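You operate a simulated robot arm through the tools that you are given. There is no shell and no other tool. Be economical: measure what you need, move in short steps, check, and stop when the job is done.

The job below is to be done with a simulated robot arm. You get a single attempt, and the scene is never put back.

TASK
Zero the flow analyser, then set the blower to about 40 L/min.
Fine: ZERO with both caps on; caps on the free pegs, hose on IN.

Only the result counts: the job must be done as asked and must still hold three seconds after the hand-in. Knocking over, shifting, dropping, spilling or breaking anything else fails it. A push-on lid holds only when it is set on centred and level and pressed home; a screw cap is set on level and turned clockwise until tight.

THE ROBOT
A 7-joint arm with a two-finger parallel gripper, fixed in place. Base frame: the origin is at the foot of the arm, x ahead of it, y to its left, z up. Units: m, degrees, N and s.
With the tool pointing down near the work surface it reaches from about 0.22 to 0.68 m from the base axis. Its first joint turns from -66.0 to 66.0 degrees. Payload 2.4 kg.
The tool frame sits at the grasp point between the pads (the TCP): z along the fingers, y along the line on which they close. The tips reach 0.03 m beyond it. The gripper opens to 0.094 m. The fingers are 0.028 m wide and 0.01 m thick; the gripper's body (0.05 by 0.096 m) begins 0.055 m behind the TCP.
Orientation is that of the tool frame in the base frame, as a unit quaternion [x, y, z, w]. With the fingers straight down and closing along the base's y, the tool's x points along the base's -x, its y along +y and its z along -z.

THE INTERFACE
- The arm moves only by the tool send_rows. Its arguments are lists of equal length, an entry for each row: "translation": the shift along the base's x, y, z in m, a list of three; "angular": the turn, a rotation vector about the base's x, y, z in degrees, a list of three; "claw": the closure in counts, from 0 (fully open) to 255 (shut). In form: {"translation": [[x, y, z], ...], "angular": [[wx, wy, wz], ...], "claw": [claw, ...]}. A call has 1 to 20 rows; each row shifts and turns the commanded pose from where the row before left it. A row lasts 0.2 s, in which the tool goes at most 0.05 m and 8.6 degrees; a call with a longer step from one row to the next is refused whole, and so is a gripper value outside its range. A pose out of reach is approached as far as the arm can. The call stops where the force on the tool passes 40 N (or 10 N more than at its start, if that is more) or the arm is blocked; 0.2 s more then pass. The fingers move at their own pace (about 0.153 m/s each) and stop on an object; they squeeze with about 34 N. The grip force told is the motor's: it shows also when the fingers shut on nothing. Time passes only in rows, and 0.2 s behind the last, so rows that do not move let the fingers close. The reply holds the time, the measured pose of the TCP, the force on the tool along the base axes, the opening and the grip force, in the units named above and with some noise.
- Cameras (640 x 400 px; columns grow to the right, rows downward): "scene" is fixed at [0.0148, 0.4657, 1.4338]; the picture's right is [-0.80, -0.60, 0.00], its down [-0.38, 0.50, -0.78] and it looks along [0.47, -0.62, -0.63] (base axes); focal length 320 px, centre (320, 200). "wrist" rides on the gripper at [0.076, 0.014, -0.102] in the tool frame; the picture's right is [-0.18, 0.98, 0.00], its down [-0.75, -0.14, -0.64] and it looks along [-0.63, -0.12, 0.77] (tool axes); focal length 243 px, centre (320, 200). There is no depth. A picture from a camera that has moved, and an enlarged one, comes with that camera's place and axes in the base frame and with its lens. The place of the scene camera against the robot may be out by one fixed shift of up to 0.025 m in any direction.
- get_image(camera): a new picture of that camera. It takes no simulated time.
- close_up(camera, box): a new picture of the part [left, top, right, bottom] of that camera's present view, enlarged. It takes no simulated time.
- finish_job(): hands the job in; it is judged then, once.

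Work in short steps. Places have to be worked out from the pictures, the camera data and where the tool is seen: move nearer, look again, correct. Check each grasp and each placing, and mend what went wrong. You have 120 turns and 76 pictures in all, those below and enlarged ones among them. Open the gripper and draw the arm clear of the work before you hand the job in, unless the task says otherwise; then end with one line.

The tools are called as a command line: name --argument value ..., lists and objects as JSON in quotes. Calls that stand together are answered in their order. send_rows: Moves the arm, as the interface text tells. Its arguments: {"type":"object","properties":{"translation":{"type":"array"},"angular":{"type":"array"},"claw":{"type":"array"}},"required":["translation","angular","claw"]} The other tools are called the same way: get_image (camera) takes a picture; close_up (camera, box) takes an enlarged picture of a part of a camera's view; finish_job () hands the job in.

At the start:

```text
time_s: 0.0
tcp_pos: [0.3144, -0.0989, 1.1134]
tool_rot: [0.0, 1.0, 0.0, 0.0]
wrist_force: [0.7, 0.1, 0.2]
grip_width: 0.0939
grip_force: 0.1
```

scene: 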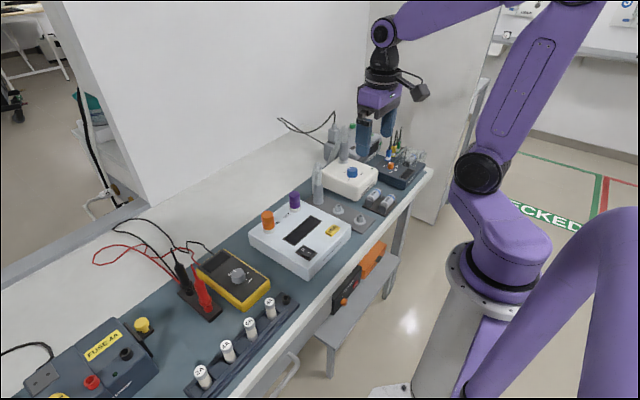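
wrist: 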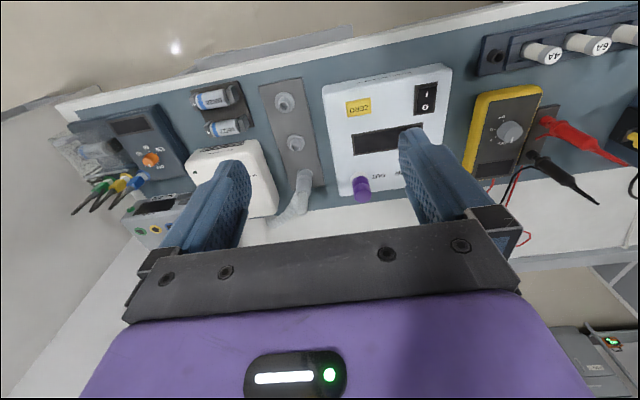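

The analyser (white, ZERO button, rocker switch, orange and purple caps) and the blower (white, blue knob) are visible. I enlarge both views for details.

close_up --camera "scene" --box '[230, 170, 390, 290]'

close_up --camera "scene" --box '[290, 100, 450, 220]'

close_up --camera "wrist" --box '[180, 60, 460, 230]'

```text
3.33 times, centred on (310, 230) of scene
camera zoom: at [0.0148, 0.4657, 1.4338], right [-0.8, -0.6, 0.0], down [-0.38, 0.5, -0.78], along [0.47, -0.62, -0.63], focal length 1068 px, centre (353, 100)
```

zoom: 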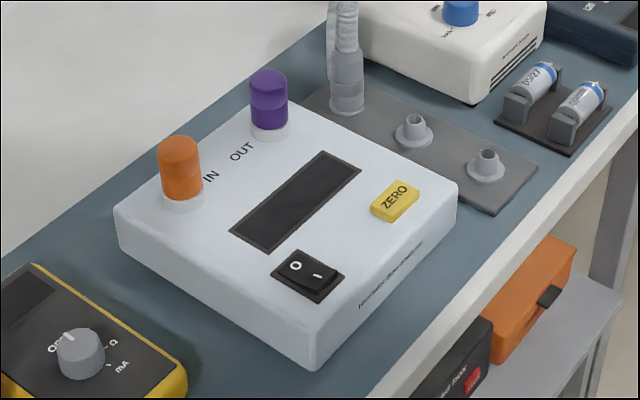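

```text
3.33 times, centred on (370, 160) of scene
camera zoom: at [0.0148, 0.4657, 1.4338], right [-0.8, -0.6, 0.0], down [-0.38, 0.5, -0.78], along [0.47, -0.62, -0.63], focal length 1068 px, centre (153, 333)
```

zoom: 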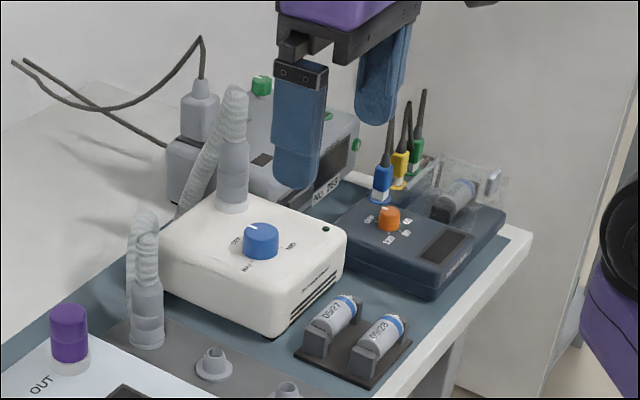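

```text
2.29 times, centred on (320, 145) of wrist
camera zoom: at [0.2379, -0.0866, 1.2162], right [0.18, 0.98, 0.0], down [0.75, -0.14, 0.64], along [0.63, -0.12, -0.77], focal length 555 px, centre (320, 326)
```

zoom: 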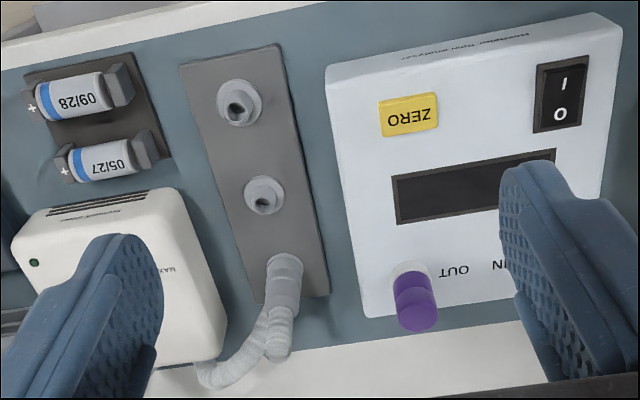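

Display is blank, so the analyser is probably off (rocker). I move back and towards the analyser to triangulate.

send_rows --translation '[[-0.03, 0.04, 0], [-0.03, 0.04, 0], [0, 0.04, 0], [0, 0, 0]]' --angular '[[0, 0, 0], [0, 0, 0], [0, 0, 0], [0, 0, 0]]' --claw '[0, 0, 0, 0]'

get_image --camera "wrist"

```text
time_s: 1.0
tcp_pos: [0.2528, 0.0204, 1.1119]
tool_rot: [0.002, 1.0, 0.0, 0.0]
wrist_force: [0.1, -0.1, 0.1]
grip_width: 0.0943
grip_force: 0.0
```

```text
70 pictures are left
camera wrist: at [0.1763, 0.0342, 1.215], right [0.19, 0.98, 0.0], down [0.75, -0.14, 0.64], along [0.63, -0.12, -0.77], focal length 243 px, centre (320, 200)
```

wrist: 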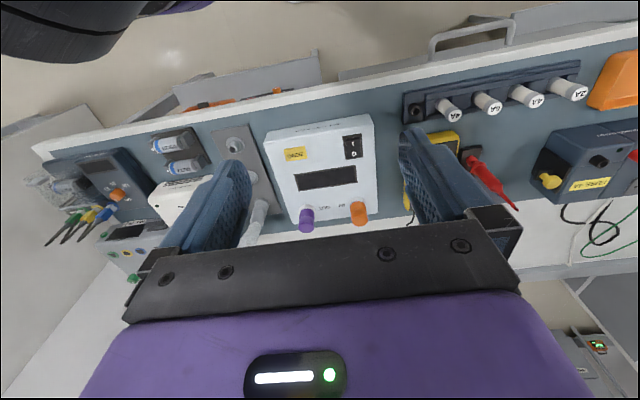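

Analyser is between the fingers; enlarge it.

close_up --camera "wrist" --box '[200, 100, 400, 240]'

```text
2.86 times, centred on (300, 170) of wrist
camera zoom: at [0.1763, 0.0342, 1.215], right [0.19, 0.98, 0.0], down [0.75, -0.14, 0.64], along [0.63, -0.12, -0.77], focal length 693 px, centre (377, 286)
```

zoom: 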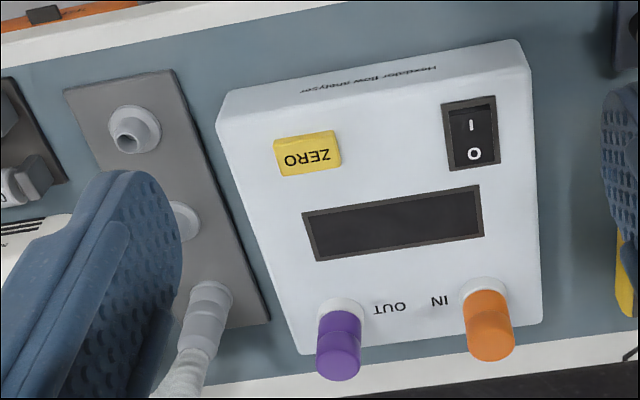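

Triangulation: ZERO ≈ (0.385,-0.051,0.818), rocker ≈ (0.391,0.054), caps' tops ≈ (0.533,-0.063,0.861) purple and (0.535,0.049) orange. I go above the rocker's I end with closed fingers and check.

send_rows --translation '[[0.024, 0.0066, -0.036], [0.024, 0.0066, -0.036], [0.024, 0.0066, -0.036], [0.024, 0.0066, -0.036], [0.023, 0.0066, -0.036], [0, 0, 0]]' --angular '[[0, 0, 0], [0, 0, 0], [0, 0, 0], [0, 0, 0], [0, 0, 0], [0, 0, 0]]' --claw '[255, 255, 255, 255, 255, 255]'

get_image --camera "wrist"

close_up --camera "scene" --box '[230, 170, 390, 290]'

```text
time_s: 2.4
tcp_pos: [0.3722, 0.0509, 0.9348]
tool_rot: [-0.001, 1.0, 0.0, 0.002]
wrist_force: [-0.3, -1.8, -0.2]
grip_width: 0.0002
grip_force: 32.9
```

```text
68 pictures are left
camera wrist: at [0.2957, 0.0644, 1.0375], right [0.18, 0.98, 0.0], down [0.75, -0.14, 0.64], along [0.63, -0.12, -0.77], focal length 243 px, centre (320, 200)
```

wrist: 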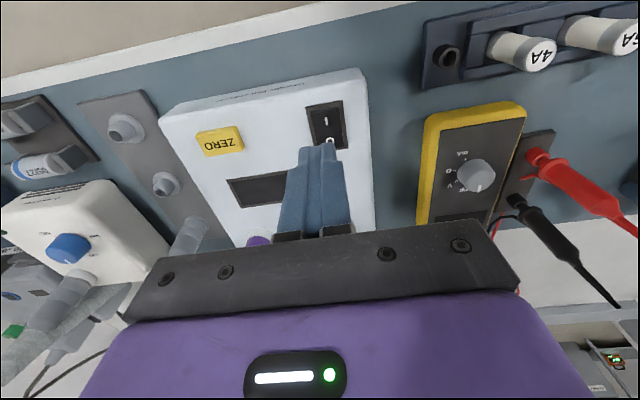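

```text
3.33 times, centred on (310, 230) of scene
camera zoom: at [0.0148, 0.4657, 1.4337], right [-0.8, -0.6, 0.0], down [-0.38, 0.5, -0.78], along [0.47, -0.62, -0.63], focal length 1068 px, centre (353, 100)
```

zoom: 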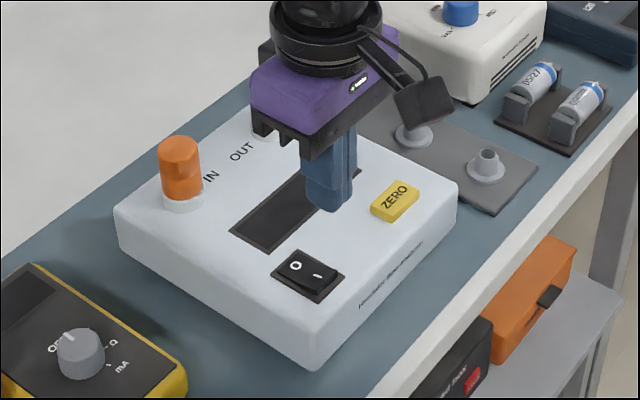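

Rocker frame spans x≈0.365–0.407, y≈0.053; I end nearest the robot. I descend with fingertip centre at x≈0.366 so it only presses the I half.

send_rows --translation '[[-0.006, 0.002, -0.03], [0, 0, -0.03], [0, 0, -0.006], [0, 0, -0.004], [0, 0, -0.004], [0, 0, -0.004], [0, 0, -0.003], [0, 0, -0.003]]' --angular '[[0, 0, 0], [0, 0, 0], [0, 0, 0], [0, 0, 0], [0, 0, 0], [0, 0, 0], [0, 0, 0], [0, 0, 0]]' --claw '[255, 255, 255, 255, 255, 255, 255, 255]'

close_up --camera "scene" --box '[230, 170, 390, 290]'

```text
time_s: 4.1
tcp_pos: [0.3672, 0.0549, 0.8534]
tool_rot: [0.0, 1.0, 0.0, 0.001]
wrist_force: [-4.2, 0.7, 14.0]
grip_width: 0.0003
grip_force: 33.2
stopped in row 8: the force on the tool passed its limit (the readings are from after the stop); the commanded pose is now the measured one
```

```text
3.33 times, centred on (310, 230) of scene
camera zoom: at [0.0145, 0.4657, 1.4338], right [-0.8, -0.6, 0.0], down [-0.38, 0.5, -0.78], along [0.47, -0.62, -0.63], focal length 1068 px, centre (353, 100)
```

zoom: 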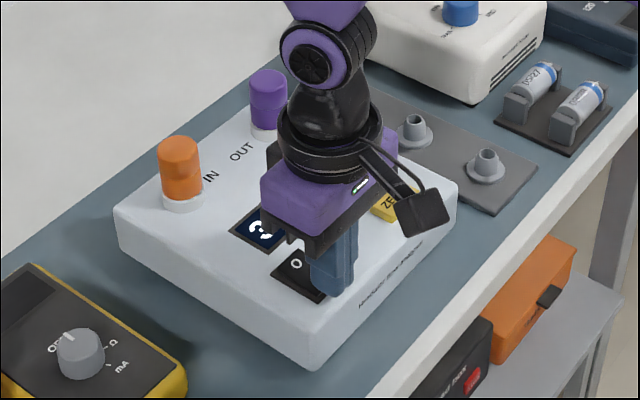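

The display lit. Raise and move over ZERO, then read the display.

send_rows --translation '[[0, 0, 0.03], [0, -0.03, 0.02], [0.009, -0.036, 0], [0.009, -0.04, 0], [0, 0, 0]]' --angular '[[0, 0, 0], [0, 0, 0], [0, 0, 0], [0, 0, 0], [0, 0, 0]]' --claw '[255, 255, 255, 255, 255]'

close_up --camera "wrist" --box '[200, 80, 440, 240]'

close_up --camera "scene" --box '[230, 170, 390, 290]'

```text
time_s: 5.3
tcp_pos: [0.3878, -0.0488, 0.903]
tool_rot: [-0.001, 1.0, 0.001, 0.001]
wrist_force: [-1.5, -0.3, 0.4]
grip_width: 0.0
grip_force: 33.6
```

```text
2.50 times, centred on (320, 160) of wrist
camera zoom: at [0.3106, -0.036, 1.0062], right [0.18, 0.98, 0.0], down [0.75, -0.14, 0.64], along [0.63, -0.12, -0.77], focal length 606 px, centre (320, 300)
```

zoom: 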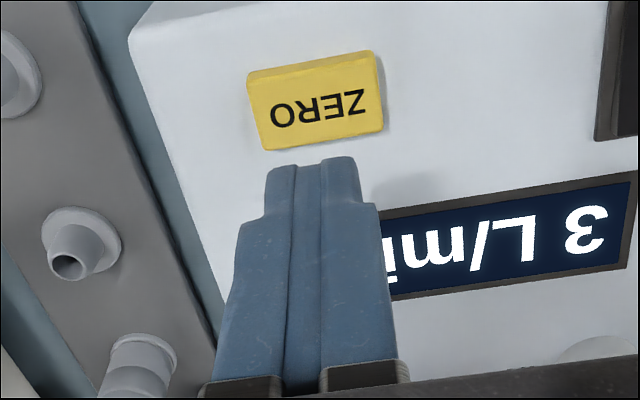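

```text
3.33 times, centred on (310, 230) of scene
camera zoom: at [0.0148, 0.4657, 1.4338], right [-0.8, -0.6, 0.0], down [-0.38, 0.5, -0.78], along [0.47, -0.62, -0.63], focal length 1068 px, centre (353, 100)
```

zoom: 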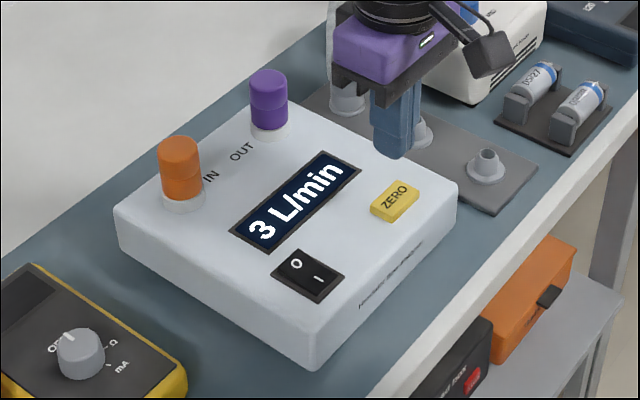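

Offset reads 3 L/min, both caps on. ZERO at ≈(0.381,-0.051); press it.

send_rows --translation '[[-0.006, -0.002, -0.025], [0, 0, -0.015], [0, 0, -0.004], [0, 0, -0.004], [0, 0, -0.003], [0, 0, -0.003], [0, 0, -0.003], [0, 0, 0]]' --angular '[[0, 0, 0], [0, 0, 0], [0, 0, 0], [0, 0, 0], [0, 0, 0], [0, 0, 0], [0, 0, 0], [0, 0, 0]]' --claw '[255, 255, 255, 255, 255, 255, 255, 255]'

close_up --camera "scene" --box '[230, 170, 390, 290]'

```text
time_s: 7.0
tcp_pos: [0.3803, -0.0537, 0.8457]
tool_rot: [0.0, 1.0, 0.0, 0.002]
wrist_force: [-4.2, -1.6, 23.1]
grip_width: 0.0001
grip_force: 32.9
stopped in row 8: the force on the tool passed its limit (the readings are from after the stop); the commanded pose is now the measured one
```

```text
3.33 times, centred on (310, 230) of scene
camera zoom: at [0.0144, 0.4657, 1.4338], right [-0.8, -0.6, 0.0], down [-0.38, 0.5, -0.78], along [0.47, -0.62, -0.63], focal length 1068 px, centre (353, 100)
```

zoom: 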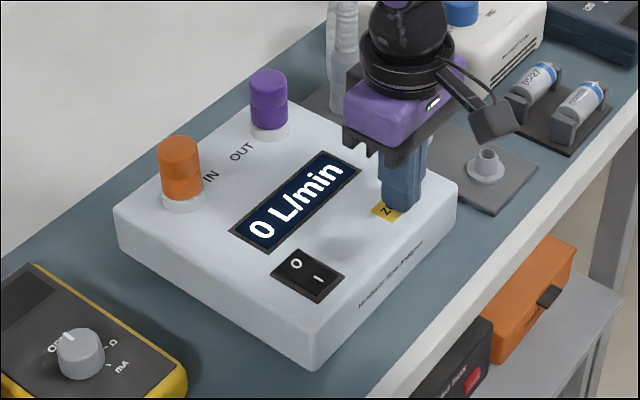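

Display reads 0 L/min: zeroed. Lift, open, and look at the caps from nearer.

send_rows --translation '[[0, 0, 0.03], [0, 0, 0.045], [0.015, 0, 0.045], [0.02, -0.005, 0.01], [0.02, -0.005, 0], [0, 0, 0]]' --angular '[[0, 0, 0], [0, 0, 0], [0, 0, 0], [0, 0, 0], [0, 0, 0], [0, 0, 0]]' --claw '[255, 255, 120, 60, 0, 0]'

get_image --camera "wrist"

```text
time_s: 8.4
tcp_pos: [0.4358, -0.0635, 0.9761]
tool_rot: [0.001, 1.0, 0.0, 0.001]
wrist_force: [0.0, 1.0, -0.5]
grip_width: 0.0939
grip_force: 0.0
```

```text
62 pictures are left
camera wrist: at [0.359, -0.0495, 1.0786], right [0.19, 0.98, 0.0], down [0.75, -0.14, 0.64], along [0.63, -0.12, -0.77], focal length 243 px, centre (320, 200)
```

wrist: 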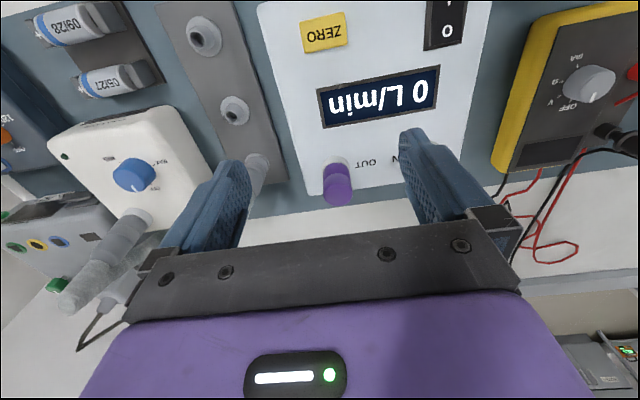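

close_up --camera "wrist" --box '[180, 0, 400, 220]'

close_up --camera "scene" --box '[250, 170, 330, 230]'

```text
1.82 times, centred on (290, 110) of wrist
camera zoom: at [0.359, -0.0495, 1.0786], right [0.19, 0.98, 0.0], down [0.75, -0.14, 0.64], along [0.63, -0.12, -0.77], focal length 441 px, centre (374, 364)
```

zoom: 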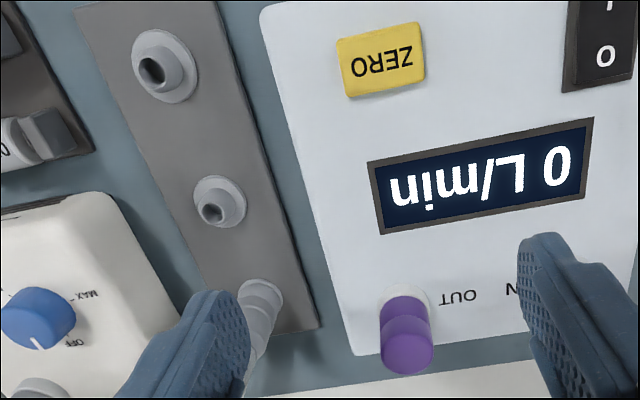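

```text
6.67 times, centred on (290, 200) of scene
camera zoom: at [0.0148, 0.4657, 1.4337], right [-0.8, -0.6, 0.0], down [-0.38, 0.5, -0.78], along [0.47, -0.62, -0.63], focal length 2137 px, centre (520, 200)
```

zoom: 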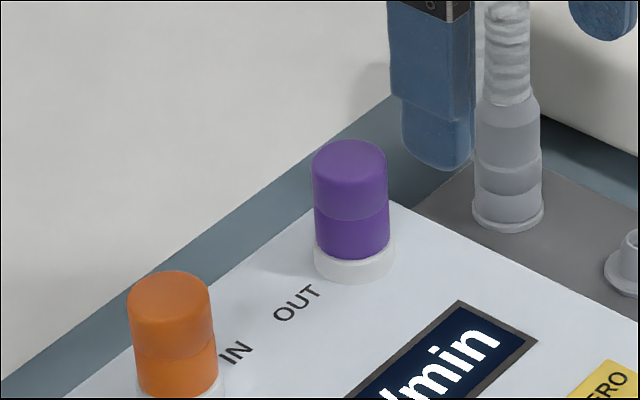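

Cap ≈ 32 mm wide at (0.530,-0.062), top ≈ 0.865. Move above it with the fingers straddling and check.

send_rows --translation '[[0.03, 0, 0], [0.032, 0.001, 0], [0.032, 0.001, -0.03], [0, 0, -0.04], [0, 0, 0]]' --angular '[[0, 0, 0], [0, 0, 0], [0, 0, 0], [0, 0, 0], [0, 0, 0]]' --claw '[0, 0, 0, 0, 0]'

close_up --camera "scene" --box '[230, 140, 350, 230]'

get_image --camera "wrist"

```text
time_s: 9.6
tcp_pos: [0.5286, -0.0604, 0.9046]
tool_rot: [0.001, 1.0, -0.001, 0.002]
wrist_force: [-0.5, -0.7, -0.2]
grip_width: 0.0939
grip_force: 0.1
```

```text
4.44 times, centred on (290, 185) of scene
camera zoom: at [0.0148, 0.4657, 1.4337], right [-0.8, -0.6, 0.0], down [-0.38, 0.5, -0.78], along [0.47, -0.62, -0.63], focal length 1424 px, centre (453, 267)
```

zoom: 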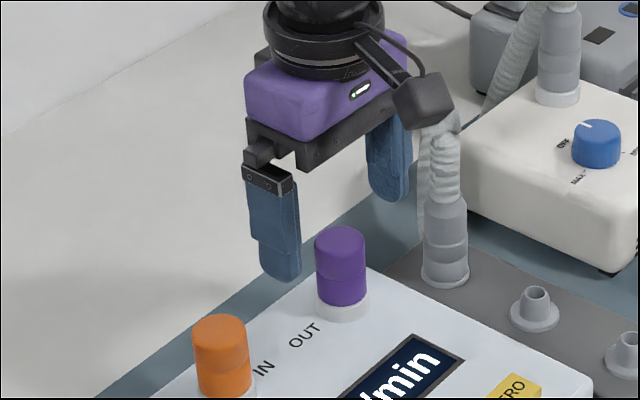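

```text
58 pictures are left
camera wrist: at [0.4524, -0.0469, 1.0073], right [0.19, 0.98, 0.0], down [0.75, -0.14, 0.64], along [0.63, -0.12, -0.76], focal length 243 px, centre (320, 200)
```

wrist: 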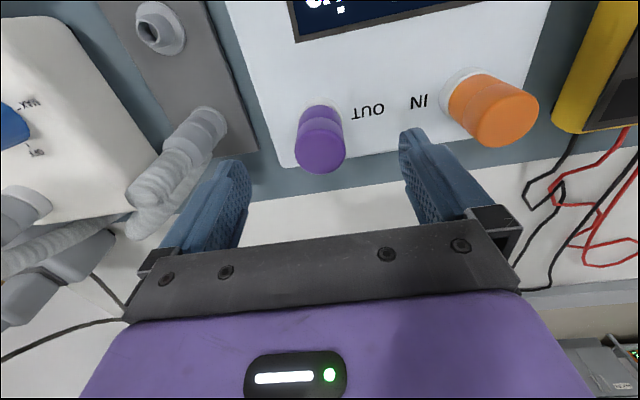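

Aligned (cap centre ≈0.530,-0.0615). Descend to z≈0.855 and close.

send_rows --translation '[[0.001, -0.001, -0.02], [0, 0, -0.015], [0, 0, -0.0146], [0, 0, 0], [0, 0, 0], [0, 0, 0]]' --angular '[[0, 0, 0], [0, 0, 0], [0, 0, 0], [0, 0, 0], [0, 0, 0], [0, 0, 0]]' --claw '[0, 0, 0, 255, 255, 255]'

close_up --camera "scene" --box '[230, 140, 350, 230]'

```text
time_s: 11.0
tcp_pos: [0.5312, -0.0602, 0.8564]
tool_rot: [0.0, 1.0, 0.0, 0.001]
wrist_force: [1.0, 4.7, -2.8]
grip_width: 0.0355
grip_force: 45.1
```

```text
4.44 times, centred on (290, 185) of scene
camera zoom: at [0.0148, 0.4658, 1.4337], right [-0.8, -0.6, 0.0], down [-0.38, 0.5, -0.78], along [0.47, -0.62, -0.63], focal length 1424 px, centre (453, 267)
```

zoom: 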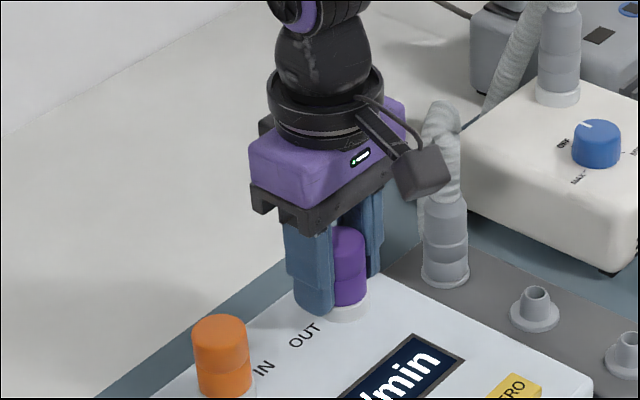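

Gripped at 35.5 mm. Pull straight up.

send_rows --translation '[[0, 0, 0.005], [0, 0, 0.005], [0, 0, 0.01], [0, 0, 0.02], [0, 0, 0.03], [0, 0, 0.03], [0, 0, 0]]' --angular '[[0, 0, 0], [0, 0, 0], [0, 0, 0], [0, 0, 0], [0, 0, 0], [0, 0, 0], [0, 0, 0]]' --claw '[255, 255, 255, 255, 255, 255, 255]'

close_up --camera "scene" --box '[230, 140, 390, 260]'

```text
time_s: 11.4
tcp_pos: [0.5313, -0.0601, 0.8569]
tool_rot: [0.0, 1.0, 0.0, 0.003]
wrist_force: [4.5, 0.9, -9.5]
grip_width: 0.0358
grip_force: 44.9
stopped in row 1: the force on the tool passed its limit (the readings are from after the stop); the commanded pose is now the measured one
```

```text
3.33 times, centred on (310, 200) of scene
camera zoom: at [0.015, 0.4657, 1.4337], right [-0.8, -0.6, 0.0], down [-0.38, 0.5, -0.78], along [0.47, -0.62, -0.63], focal length 1068 px, centre (353, 200)
```

zoom: 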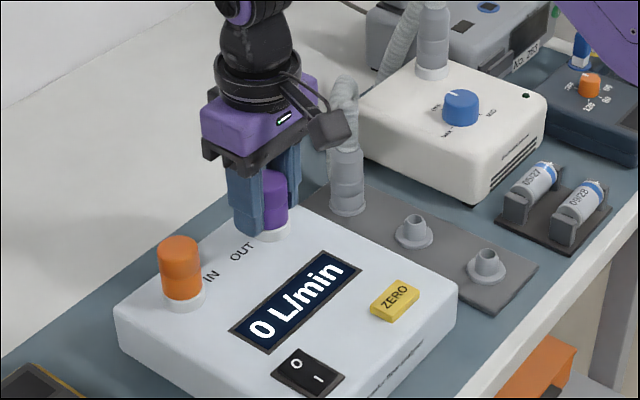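

Pull hit the force limit, the cap sits tightly. I retry with a small twist to break it loose and tiny lift steps.

send_rows --translation '[[0, 0, 0], [0, 0, 0.001], [0, 0, 0.001], [0, 0, 0.001], [0, 0, 0.001], [0, 0, 0.001], [0, 0, 0.001], [0, 0, 0.001]]' --angular '[[0, 0, 4], [0, 0, 4], [0, 0, 4], [0, 0, 0], [0, 0, -4], [0, 0, -4], [0, 0, -4], [0, 0, 0]]' --claw '[255, 255, 255, 255, 255, 255, 255, 255]'

```text
time_s: 12.3
tcp_pos: [0.5302, -0.0596, 0.8577]
tool_rot: [-0.106, 0.994, 0.0, 0.0]
wrist_force: [3.7, 0.5, -6.7]
grip_width: 0.035
grip_force: 45.2
stopped in row 4: the force on the tool passed its limit (the readings are from after the stop); the commanded pose is now the measured one
```

Rotation happened but no lift; I look at where the fingers hold.

close_up --camera "scene" --box '[260, 170, 320, 220]'

close_up --camera "wrist" --box '[240, 50, 400, 180]'

```text
8.00 times, centred on (290, 195) of scene
camera zoom: at [0.015, 0.4657, 1.4337], right [-0.8, -0.6, 0.0], down [-0.38, 0.5, -0.78], along [0.47, -0.62, -0.63], focal length 2564 px, centre (560, 240)
```

zoom: 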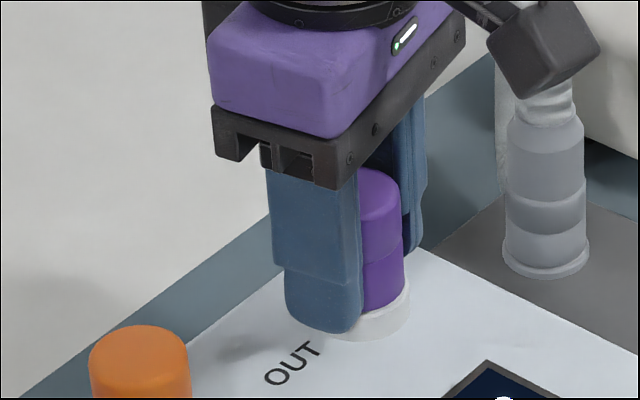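

```text
3.08 times, centred on (320, 115) of wrist
camera zoom: at [0.4519, -0.0629, 0.9597], right [-0.03, 1.0, 0.0], down [0.77, 0.02, 0.64], along [0.64, 0.02, -0.77], focal length 746 px, centre (320, 462)
```

zoom: 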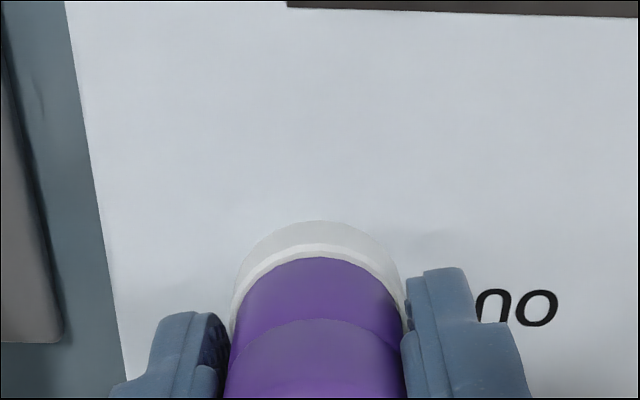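

The fingertips may clip the white collar. I reopen slightly, rise 7 mm, regrip the cap alone and pull gently with a twist back.

send_rows --translation '[[0, 0, 0], [0, 0, 0], [0.0005, -0.0015, 0.007], [0, 0, 0], [0, 0, 0], [0, 0, 0], [0, 0, 0.001], [0, 0, 0.001], [0, 0, 0.001], [0, 0, 0.001], [0, 0, 0.001], [0, 0, 0.002], [0, 0, 0.002]]' --angular '[[0, 0, 0], [0, 0, 0], [0, 0, 0], [0, 0, 0], [0, 0, 0], [0, 0, 0], [0, 0, -4], [0, 0, -4], [0, 0, -4], [0, 0, 0], [0, 0, 0], [0, 0, 0], [0, 0, 0]]' --claw '[120, 120, 120, 255, 255, 255, 255, 255, 255, 255, 255, 255, 255]'

```text
time_s: 15.2
tcp_pos: [0.5305, -0.0621, 0.8719]
tool_rot: [-0.001, 1.0, 0.001, -0.001]
wrist_force: [-3.9, 3.4, -3.1]
grip_width: 0.0315
grip_force: 33.5
```

Now 31.5 mm — the cap itself — and it rose without trouble. Keep lifting.

send_rows --translation '[[0, 0, 0.003], [0, 0, 0.005], [0, 0, 0.01], [0, 0, 0.02], [0, 0, 0.03], [0, 0, 0.03], [0, 0, 0]]' --angular '[[0, 0, 0], [0, 0, 0], [0, 0, 0], [0, 0, 0], [0, 0, 0], [0, 0, 0], [0, 0, 0]]' --claw '[255, 255, 255, 255, 255, 255, 255]'

close_up --camera "scene" --box '[230, 110, 390, 230]'

get_image --camera "wrist"

```text
time_s: 16.8
tcp_pos: [0.5292, -0.0615, 0.9708]
tool_rot: [-0.001, 1.0, 0.001, -0.001]
wrist_force: [0.7, 0.8, -0.8]
grip_width: 0.0315
grip_force: 33.9
```

```text
3.33 times, centred on (310, 170) of scene
camera zoom: at [0.0148, 0.4657, 1.4337], right [-0.8, -0.6, 0.0], down [-0.38, 0.5, -0.78], along [0.47, -0.62, -0.63], focal length 1068 px, centre (353, 300)
```

zoom: 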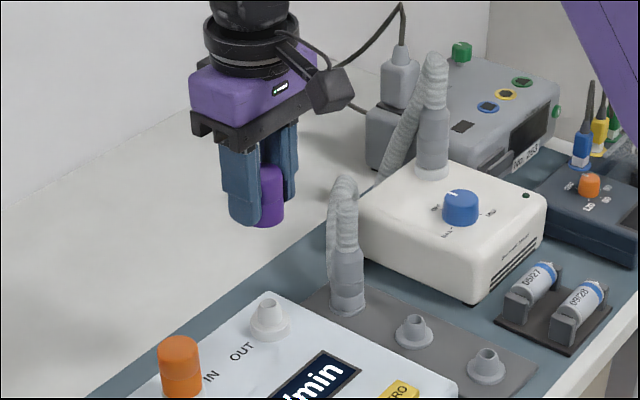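

```text
52 pictures are left
camera wrist: at [0.4529, -0.0484, 1.0753], right [0.18, 0.98, 0.0], down [0.76, -0.14, 0.64], along [0.63, -0.12, -0.77], focal length 243 px, centre (320, 200)
```

wrist: 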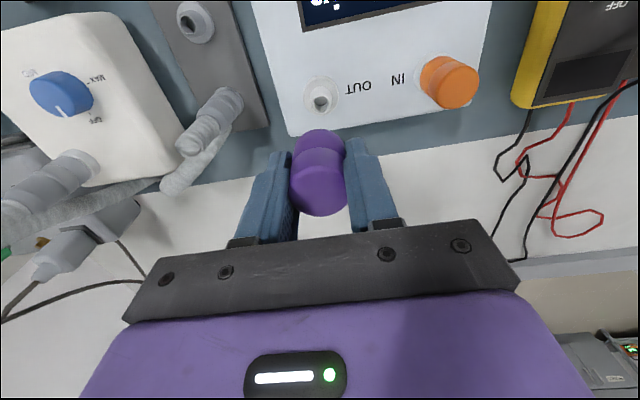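

Cap is off and held. I take an enlarged reference view of the OUT nozzle directly beneath the cap, to servo the pegs to the same relative spot.

close_up --camera "wrist" --box '[240, 50, 400, 150]'

send_rows --translation '[[-0.04, -0.02, 0.01], [-0.045, -0.03, 0], [-0.045, -0.03, 0], [-0.0392, -0.026, -0.0108], [0, 0, 0], [0, 0, 0]]' --angular '[[0, 0, 0], [0, 0, 0], [0, 0, 0], [0, 0, 0], [0, 0, 0], [0, 0, 0]]' --claw '[255, 255, 255, 255, 255, 255]'

close_up --camera "wrist" --box '[240, 50, 400, 150]'

```text
4.00 times, centred on (320, 100) of wrist
camera zoom: at [0.4529, -0.0484, 1.0753], right [0.18, 0.98, 0.0], down [0.76, -0.14, 0.64], along [0.63, -0.12, -0.77], focal length 970 px, centre (320, 600)
```

zoom: 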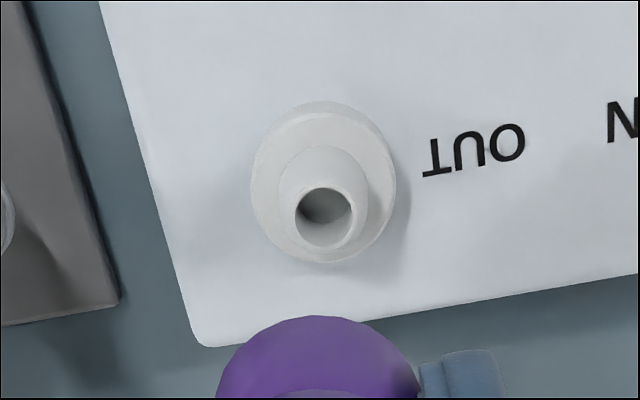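

```text
refused: row 2 steps farther than a row can; nothing moved
```

```text
4.00 times, centred on (320, 100) of wrist
camera zoom: at [0.4529, -0.0484, 1.0753], right [0.18, 0.98, 0.0], down [0.76, -0.14, 0.64], along [0.63, -0.12, -0.77], focal length 970 px, centre (320, 600)
```

zoom: 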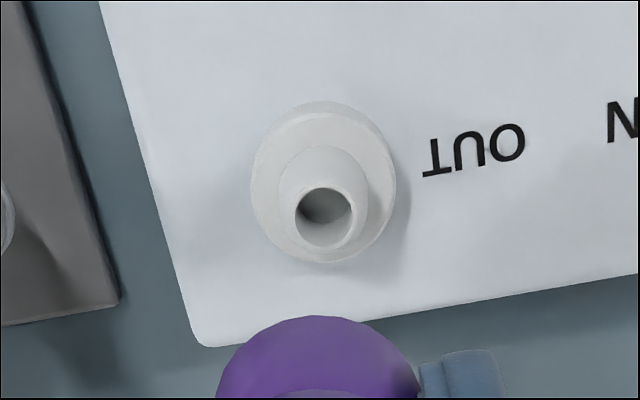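

The move was refused for step length; I go in shorter steps, −x first and then −y, to above peg 1.

send_rows --translation '[[-0.045, 0, 0.0], [-0.045, 0, 0], [-0.04, -0.02, 0], [-0.0392, -0.026, 0], [0, -0.03, 0], [0, -0.03, 0], [0, 0, 0], [0, 0, 0]]' --angular '[[0, 0, 0], [0, 0, 0], [0, 0, 0], [0, 0, 0], [0, 0, 0], [0, 0, 0], [0, 0, 0], [0, 0, 0]]' --claw '[255, 255, 255, 255, 255, 255, 255, 255]'

close_up --camera "wrist" --box '[240, 50, 400, 150]'

```text
time_s: 18.6
tcp_pos: [0.3617, -0.1677, 0.9716]
tool_rot: [-0.001, 1.0, 0.0, 0.0]
wrist_force: [0.6, -0.2, -0.2]
grip_width: 0.0313
grip_force: 34.3
```

```text
4.00 times, centred on (320, 100) of wrist
camera zoom: at [0.2845, -0.1544, 1.0743], right [0.18, 0.98, 0.0], down [0.75, -0.14, 0.64], along [0.63, -0.12, -0.77], focal length 970 px, centre (320, 600)
```

zoom: 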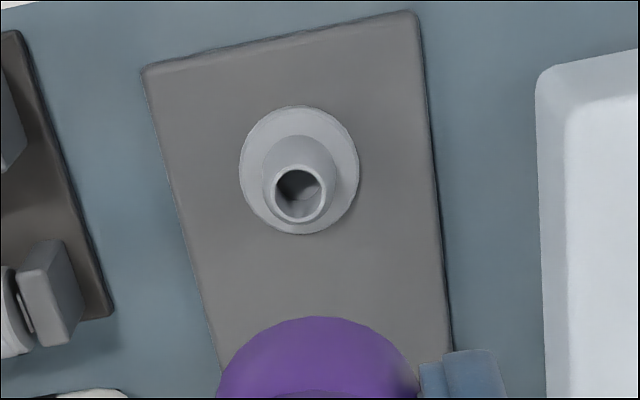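

Nozzle of peg 1 works out to ≈(0.362,-0.175). Shift −7 mm in y and lower, then check alignment.

send_rows --translation '[[0, -0.0073, -0.02], [0, 0, -0.02], [0, 0, -0.02], [0, 0, 0], [0, 0, 0]]' --angular '[[0, 0, 0], [0, 0, 0], [0, 0, 0], [0, 0, 0], [0, 0, 0]]' --claw '[255, 255, 255, 255, 255]'

close_up --camera "wrist" --box '[240, 70, 400, 170]'

close_up --camera "scene" --box '[320, 170, 400, 240]'

```text
time_s: 19.8
tcp_pos: [0.3613, -0.1726, 0.9131]
tool_rot: [-0.002, 1.0, 0.0, 0.0]
wrist_force: [0.3, -0.6, -0.4]
grip_width: 0.0314
grip_force: 33.8
```

```text
4.00 times, centred on (320, 120) of wrist
camera zoom: at [0.2847, -0.1612, 1.0152], right [0.18, 0.98, 0.0], down [0.75, -0.14, 0.64], along [0.63, -0.12, -0.77], focal length 970 px, centre (320, 520)
```

zoom: 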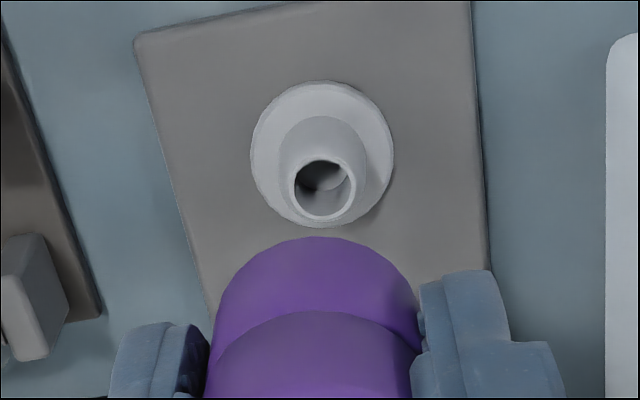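

```text
5.71 times, centred on (360, 205) of scene
camera zoom: at [0.0148, 0.4657, 1.4338], right [-0.8, -0.6, 0.0], down [-0.38, 0.5, -0.78], along [0.47, -0.62, -0.63], focal length 1832 px, centre (91, 171)
```

zoom: 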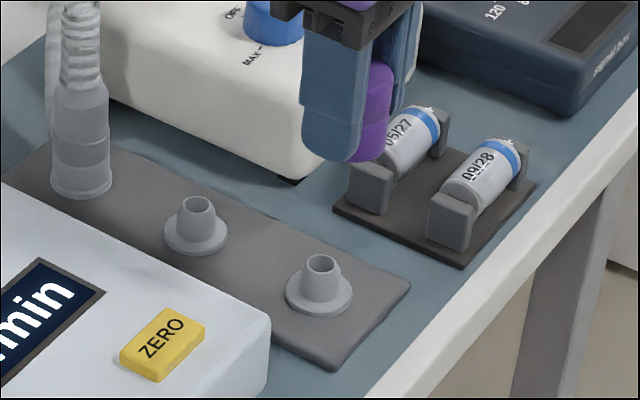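

Column matches the reference; along x I correct +2 mm (nozzle top ≈0.809). Descend slowly onto the peg.

send_rows --translation '[[0.002, -0.001, -0.02], [0, 0, -0.015], [0, 0, -0.006], [0, 0, -0.004], [0, 0, -0.004], [0, 0, -0.003], [0, 0, -0.003], [0, 0, -0.003], [0, 0, -0.003], [0, 0, -0.003], [0, 0, -0.003]]' --angular '[[0, 0, 0], [0, 0, 0], [0, 0, 0], [0, 0, 0], [0, 0, 0], [0, 0, 0], [0, 0, 0], [0, 0, 0], [0, 0, 0], [0, 0, 0], [0, 0, 0]]' --claw '[255, 255, 255, 255, 255, 255, 255, 255, 255, 255, 255]'

close_up --camera "wrist" --box '[240, 70, 400, 170]'

close_up --camera "scene" --box '[320, 170, 400, 240]'

```text
time_s: 22.1
tcp_pos: [0.363, -0.1759, 0.8437]
tool_rot: [-0.001, 1.0, 0.001, -0.001]
wrist_force: [1.1, 0.8, 0.0]
grip_width: 0.0313
grip_force: 34.3
```

```text
4.00 times, centred on (320, 120) of wrist
camera zoom: at [0.2858, -0.1625, 0.9469], right [0.18, 0.98, 0.0], down [0.76, -0.14, 0.64], along [0.63, -0.11, -0.77], focal length 970 px, centre (320, 520)
```

zoom: 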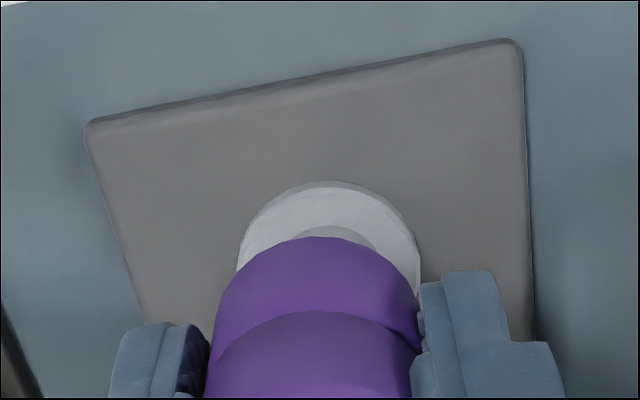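

```text
5.71 times, centred on (360, 205) of scene
camera zoom: at [0.0148, 0.4657, 1.4338], right [-0.8, -0.6, 0.0], down [-0.38, 0.5, -0.78], along [0.47, -0.62, -0.63], focal length 1832 px, centre (91, 171)
```

zoom: 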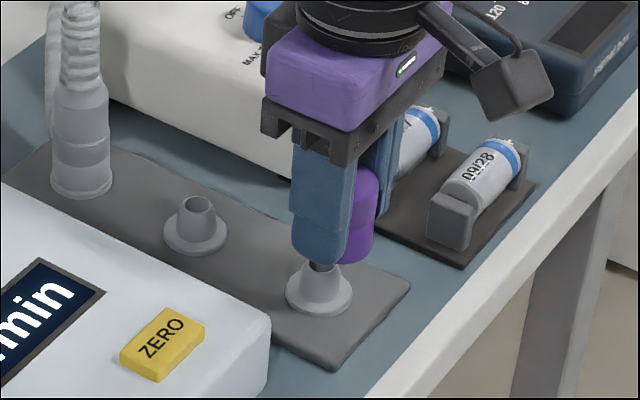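

Not touching yet; the scene view shows the cap about 10 mm to the −x side of the nozzle, which means the nozzle is lower (≈0.80) than assumed. I rise a little, shift +9 mm in x and recheck.

send_rows --translation '[[0, 0, 0.005], [0.009, 0, 0], [0, 0, 0], [0, 0, 0]]' --angular '[[0, 0, 0], [0, 0, 0], [0, 0, 0], [0, 0, 0]]' --claw '[255, 255, 255, 255]'

close_up --camera "wrist" --box '[240, 70, 400, 170]'

close_up --camera "scene" --box '[340, 180, 380, 215]'

```text
time_s: 23.1
tcp_pos: [0.3719, -0.1754, 0.8486]
tool_rot: [-0.001, 1.0, 0.001, -0.001]
wrist_force: [-0.4, 0.7, -0.4]
grip_width: 0.0313
grip_force: 34.0
```

```text
4.00 times, centred on (320, 120) of wrist
camera zoom: at [0.2954, -0.1628, 0.952], right [0.18, 0.98, 0.0], down [0.75, -0.14, 0.64], along [0.63, -0.12, -0.77], focal length 970 px, centre (320, 520)
```

zoom: 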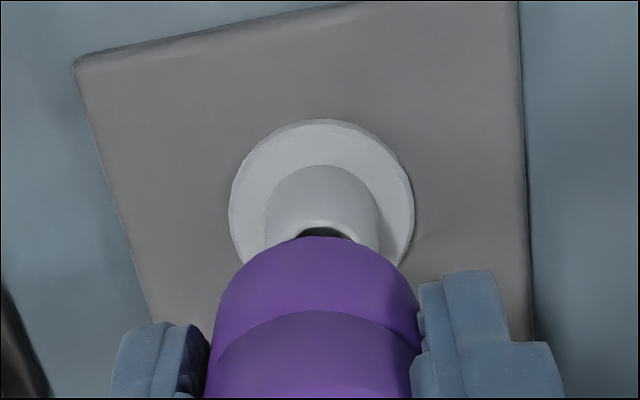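

```text
11.43 times, centred on (360, 198) of scene
camera zoom: at [0.0148, 0.4657, 1.4338], right [-0.8, -0.6, 0.0], down [-0.38, 0.5, -0.78], along [0.47, -0.62, -0.63], focal length 3663 px, centre (-137, 229)
```

zoom: 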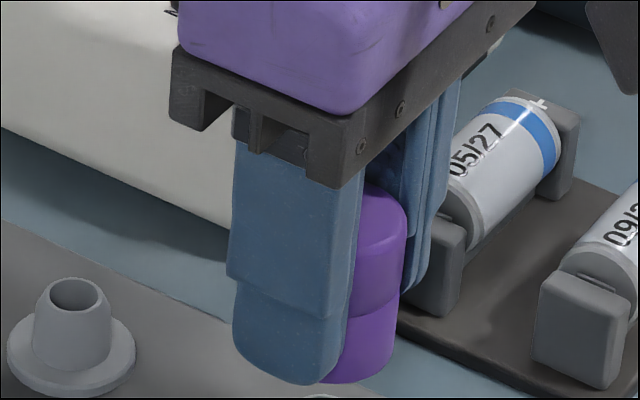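

Reworking with the known 35.5 mm flange size: the rack's flange is at z≈0.77, nozzle top ≈0.79 and cap bottom ≈ TCP−0.041; the cap is now within ~2 mm. Shift +1.5 mm and descend to just at the nozzle top, then look.

send_rows --translation '[[0.0015, 0.0005, -0.005], [0, 0, -0.005], [0, 0, -0.004], [0, 0, -0.003], [0, 0, 0]]' --angular '[[0, 0, 0], [0, 0, 0], [0, 0, 0], [0, 0, 0], [0, 0, 0]]' --claw '[255, 255, 255, 255, 255]'

close_up --camera "wrist" --box '[240, 70, 400, 170]'

close_up --camera "scene" --box '[340, 190, 380, 225]'

```text
time_s: 24.4
tcp_pos: [0.3729, -0.1743, 0.8331]
tool_rot: [0.0, 1.0, 0.001, -0.001]
wrist_force: [-0.5, 0.1, -1.0]
grip_width: 0.0311
grip_force: 33.8
```

```text
4.00 times, centred on (320, 120) of wrist
camera zoom: at [0.297, -0.1618, 0.9355], right [0.18, 0.98, 0.0], down [0.75, -0.14, 0.64], along [0.63, -0.12, -0.77], focal length 970 px, centre (320, 520)
```

zoom: 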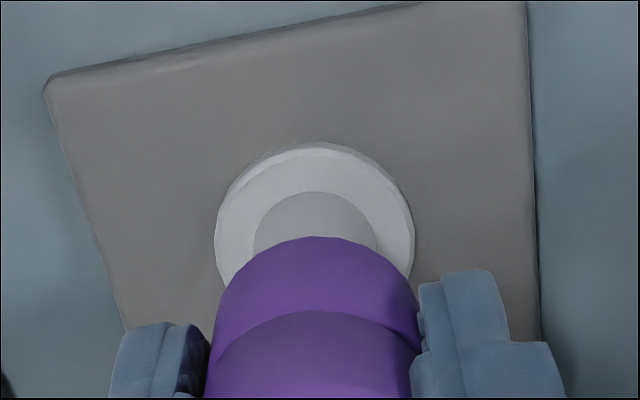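

```text
11.43 times, centred on (360, 208) of scene
camera zoom: at [0.0148, 0.4657, 1.4338], right [-0.8, -0.6, 0.0], down [-0.38, 0.5, -0.78], along [0.47, -0.62, -0.63], focal length 3663 px, centre (-137, 114)
```

zoom: 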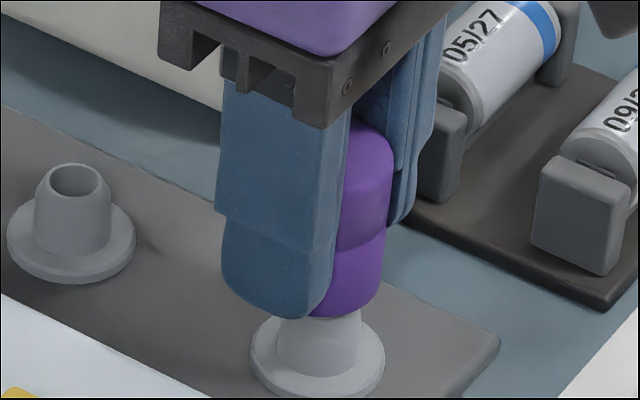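

Aligned in both views. Press down to seat.

send_rows --translation '[[0, 0, -0.004], [0, 0, -0.004], [0, 0, -0.003], [0, 0, -0.003], [0, 0, -0.002], [0, 0, -0.002], [0, 0, -0.002], [0, 0, -0.002], [0, 0, -0.002]]' --angular '[[0, 0, 0], [0, 0, 0], [0, 0, 0], [0, 0, 0], [0, 0, 0], [0, 0, 0], [0, 0, 0], [0, 0, 0], [0, 0, 0]]' --claw '[255, 255, 255, 255, 255, 255, 255, 255, 255]'

close_up --camera "scene" --box '[340, 190, 380, 225]'

```text
time_s: 26.4
tcp_pos: [0.3721, -0.1756, 0.8078]
tool_rot: [-0.001, 1.0, 0.001, -0.001]
wrist_force: [-6.6, -1.1, 3.0]
grip_width: 0.0312
grip_force: 33.5
```

```text
11.43 times, centred on (360, 208) of scene
camera zoom: at [0.0146, 0.4657, 1.4337], right [-0.8, -0.6, 0.0], down [-0.38, 0.5, -0.78], along [0.47, -0.62, -0.63], focal length 3663 px, centre (-137, 114)
```

zoom: 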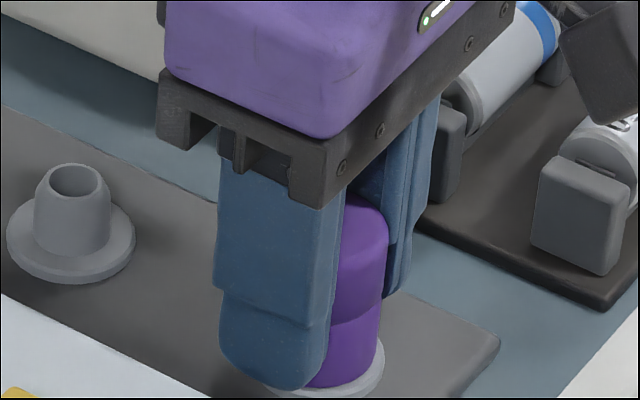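

Nearly home; continue pressing until firm.

send_rows --translation '[[0, 0, -0.0015], [0, 0, -0.0015], [0, 0, -0.0015], [0, 0, -0.0015], [0, 0, -0.0015], [0, 0, -0.0015], [0, 0, -0.0015]]' --angular '[[0, 0, 0], [0, 0, 0], [0, 0, 0], [0, 0, 0], [0, 0, 0], [0, 0, 0], [0, 0, 0]]' --claw '[255, 255, 255, 255, 255, 255, 255]'

close_up --camera "scene" --box '[340, 190, 380, 225]'

```text
time_s: 26.8
tcp_pos: [0.3713, -0.1753, 0.8093]
tool_rot: [0.001, 1.0, 0.002, -0.001]
wrist_force: [-8.6, -1.1, 23.3]
grip_width: 0.0314
grip_force: 33.9
stopped in row 2: the force on the tool passed its limit (the readings are from after the stop); the commanded pose is now the measured one
```

```text
11.43 times, centred on (360, 208) of scene
camera zoom: at [0.0143, 0.4658, 1.4337], right [-0.8, -0.6, 0.0], down [-0.38, 0.5, -0.78], along [0.47, -0.62, -0.63], focal length 3663 px, centre (-137, 114)
```

zoom: 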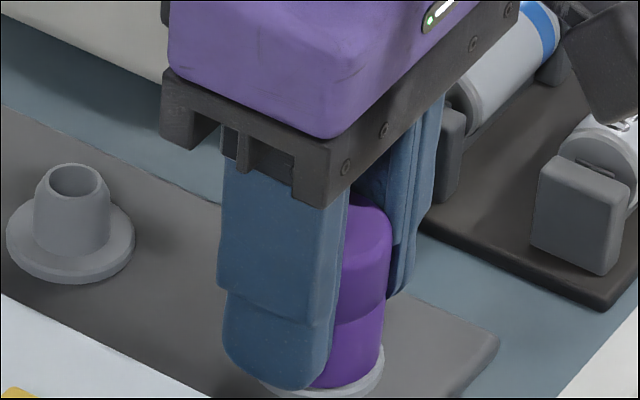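

Firm stop at 40 N with the cap on the flange. Release and rise straight up, then check.

send_rows --translation '[[0, 0, 0], [0, 0, 0], [0, 0, 0.01], [0, 0, 0.03], [0, 0, 0.04], [-0.02, 0, 0.04], [0, 0, 0]]' --angular '[[0, 0, 0], [0, 0, 0], [0, 0, 0], [0, 0, 0], [0, 0, 0], [0, 0, 0], [0, 0, 0]]' --claw '[125, 125, 125, 125, 125, 0, 0]'

close_up --camera "scene" --box '[320, 170, 400, 230]'

close_up --camera "wrist" --box '[240, 50, 400, 150]'

```text
time_s: 28.4
tcp_pos: [0.3533, -0.1754, 0.9272]
tool_rot: [-0.001, 1.0, 0.002, -0.001]
wrist_force: [0.5, -0.5, 0.0]
grip_width: 0.094
grip_force: 0.0
```

```text
6.67 times, centred on (360, 200) of scene
camera zoom: at [0.0147, 0.4657, 1.4337], right [-0.8, -0.6, 0.0], down [-0.38, 0.5, -0.78], along [0.47, -0.62, -0.63], focal length 2137 px, centre (53, 200)
```

zoom: 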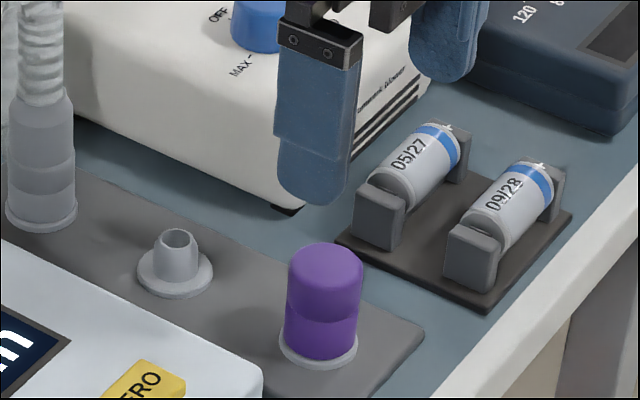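

```text
4.00 times, centred on (320, 100) of wrist
camera zoom: at [0.277, -0.1621, 1.03], right [0.18, 0.98, 0.0], down [0.76, -0.14, 0.64], along [0.63, -0.12, -0.77], focal length 970 px, centre (320, 600)
```

zoom: 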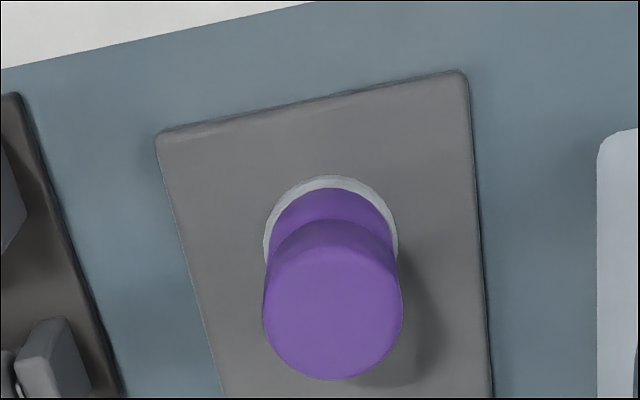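

Purple cap is seated level on peg 1. Go to the orange cap (≈0.528, 0.045) with the gripper open.

send_rows --translation '[[0, 0.02, 0.03], [0.02, 0.04, 0.015], [0.02, 0.04, 0], [0.02, 0.04, 0], [0.03, 0.035, 0], [0.03, 0.035, 0], [0.04, 0.01, 0], [0, 0, 0], [0, 0, 0]]' --angular '[[0, 0, 0], [0, 0, 0], [0, 0, 0], [0, 0, 0], [0, 0, 0], [0, 0, 0], [0, 0, 0], [0, 0, 0], [0, 0, 0]]' --claw '[0, 0, 0, 0, 0, 0, 0, 0, 0]'

get_image --camera "wrist"

```text
time_s: 30.4
tcp_pos: [0.5123, 0.0454, 0.9703]
tool_rot: [0.0, 1.0, 0.001, -0.001]
wrist_force: [-0.6, -0.2, -0.2]
grip_width: 0.094
grip_force: 0.0
```

```text
36 pictures are left
camera wrist: at [0.4363, 0.0573, 1.0745], right [0.18, 0.98, 0.0], down [0.75, -0.14, 0.64], along [0.63, -0.12, -0.77], focal length 243 px, centre (320, 200)
```

wrist: 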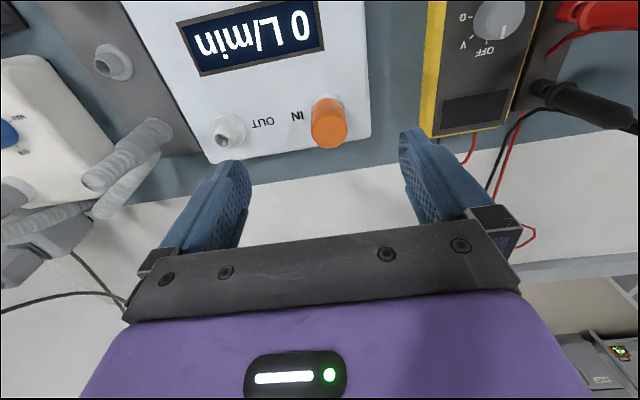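

Orange cap at ≈(0.530, 0.0475). Move over, descend to TCP z=0.865 and grip.

send_rows --translation '[[0.0175, 0.002, -0.03], [0, 0, -0.03], [0, 0, -0.025], [0, 0, -0.02], [0, 0, 0], [0, 0, 0], [0, 0, 0], [0, 0, 0]]' --angular '[[0, 0, 0], [0, 0, 0], [0, 0, 0], [0, 0, 0], [0, 0, 0], [0, 0, 0], [0, 0, 0], [0, 0, 0]]' --claw '[0, 0, 0, 0, 0, 255, 255, 255]'

close_up --camera "wrist" --box '[240, 70, 400, 170]'

```text
time_s: 32.2
tcp_pos: [0.5311, 0.0493, 0.8682]
tool_rot: [-0.001, 1.0, 0.002, 0.0]
wrist_force: [2.3, 22.7, -3.1]
grip_width: 0.0311
grip_force: 33.8
```

```text
4.00 times, centred on (320, 120) of wrist
camera zoom: at [0.4541, 0.0623, 0.9696], right [0.18, 0.98, 0.0], down [0.75, -0.14, 0.64], along [0.63, -0.11, -0.77], focal length 970 px, centre (320, 520)
```

zoom: 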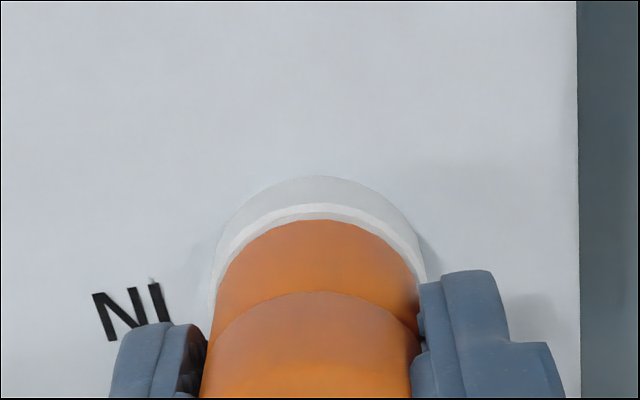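

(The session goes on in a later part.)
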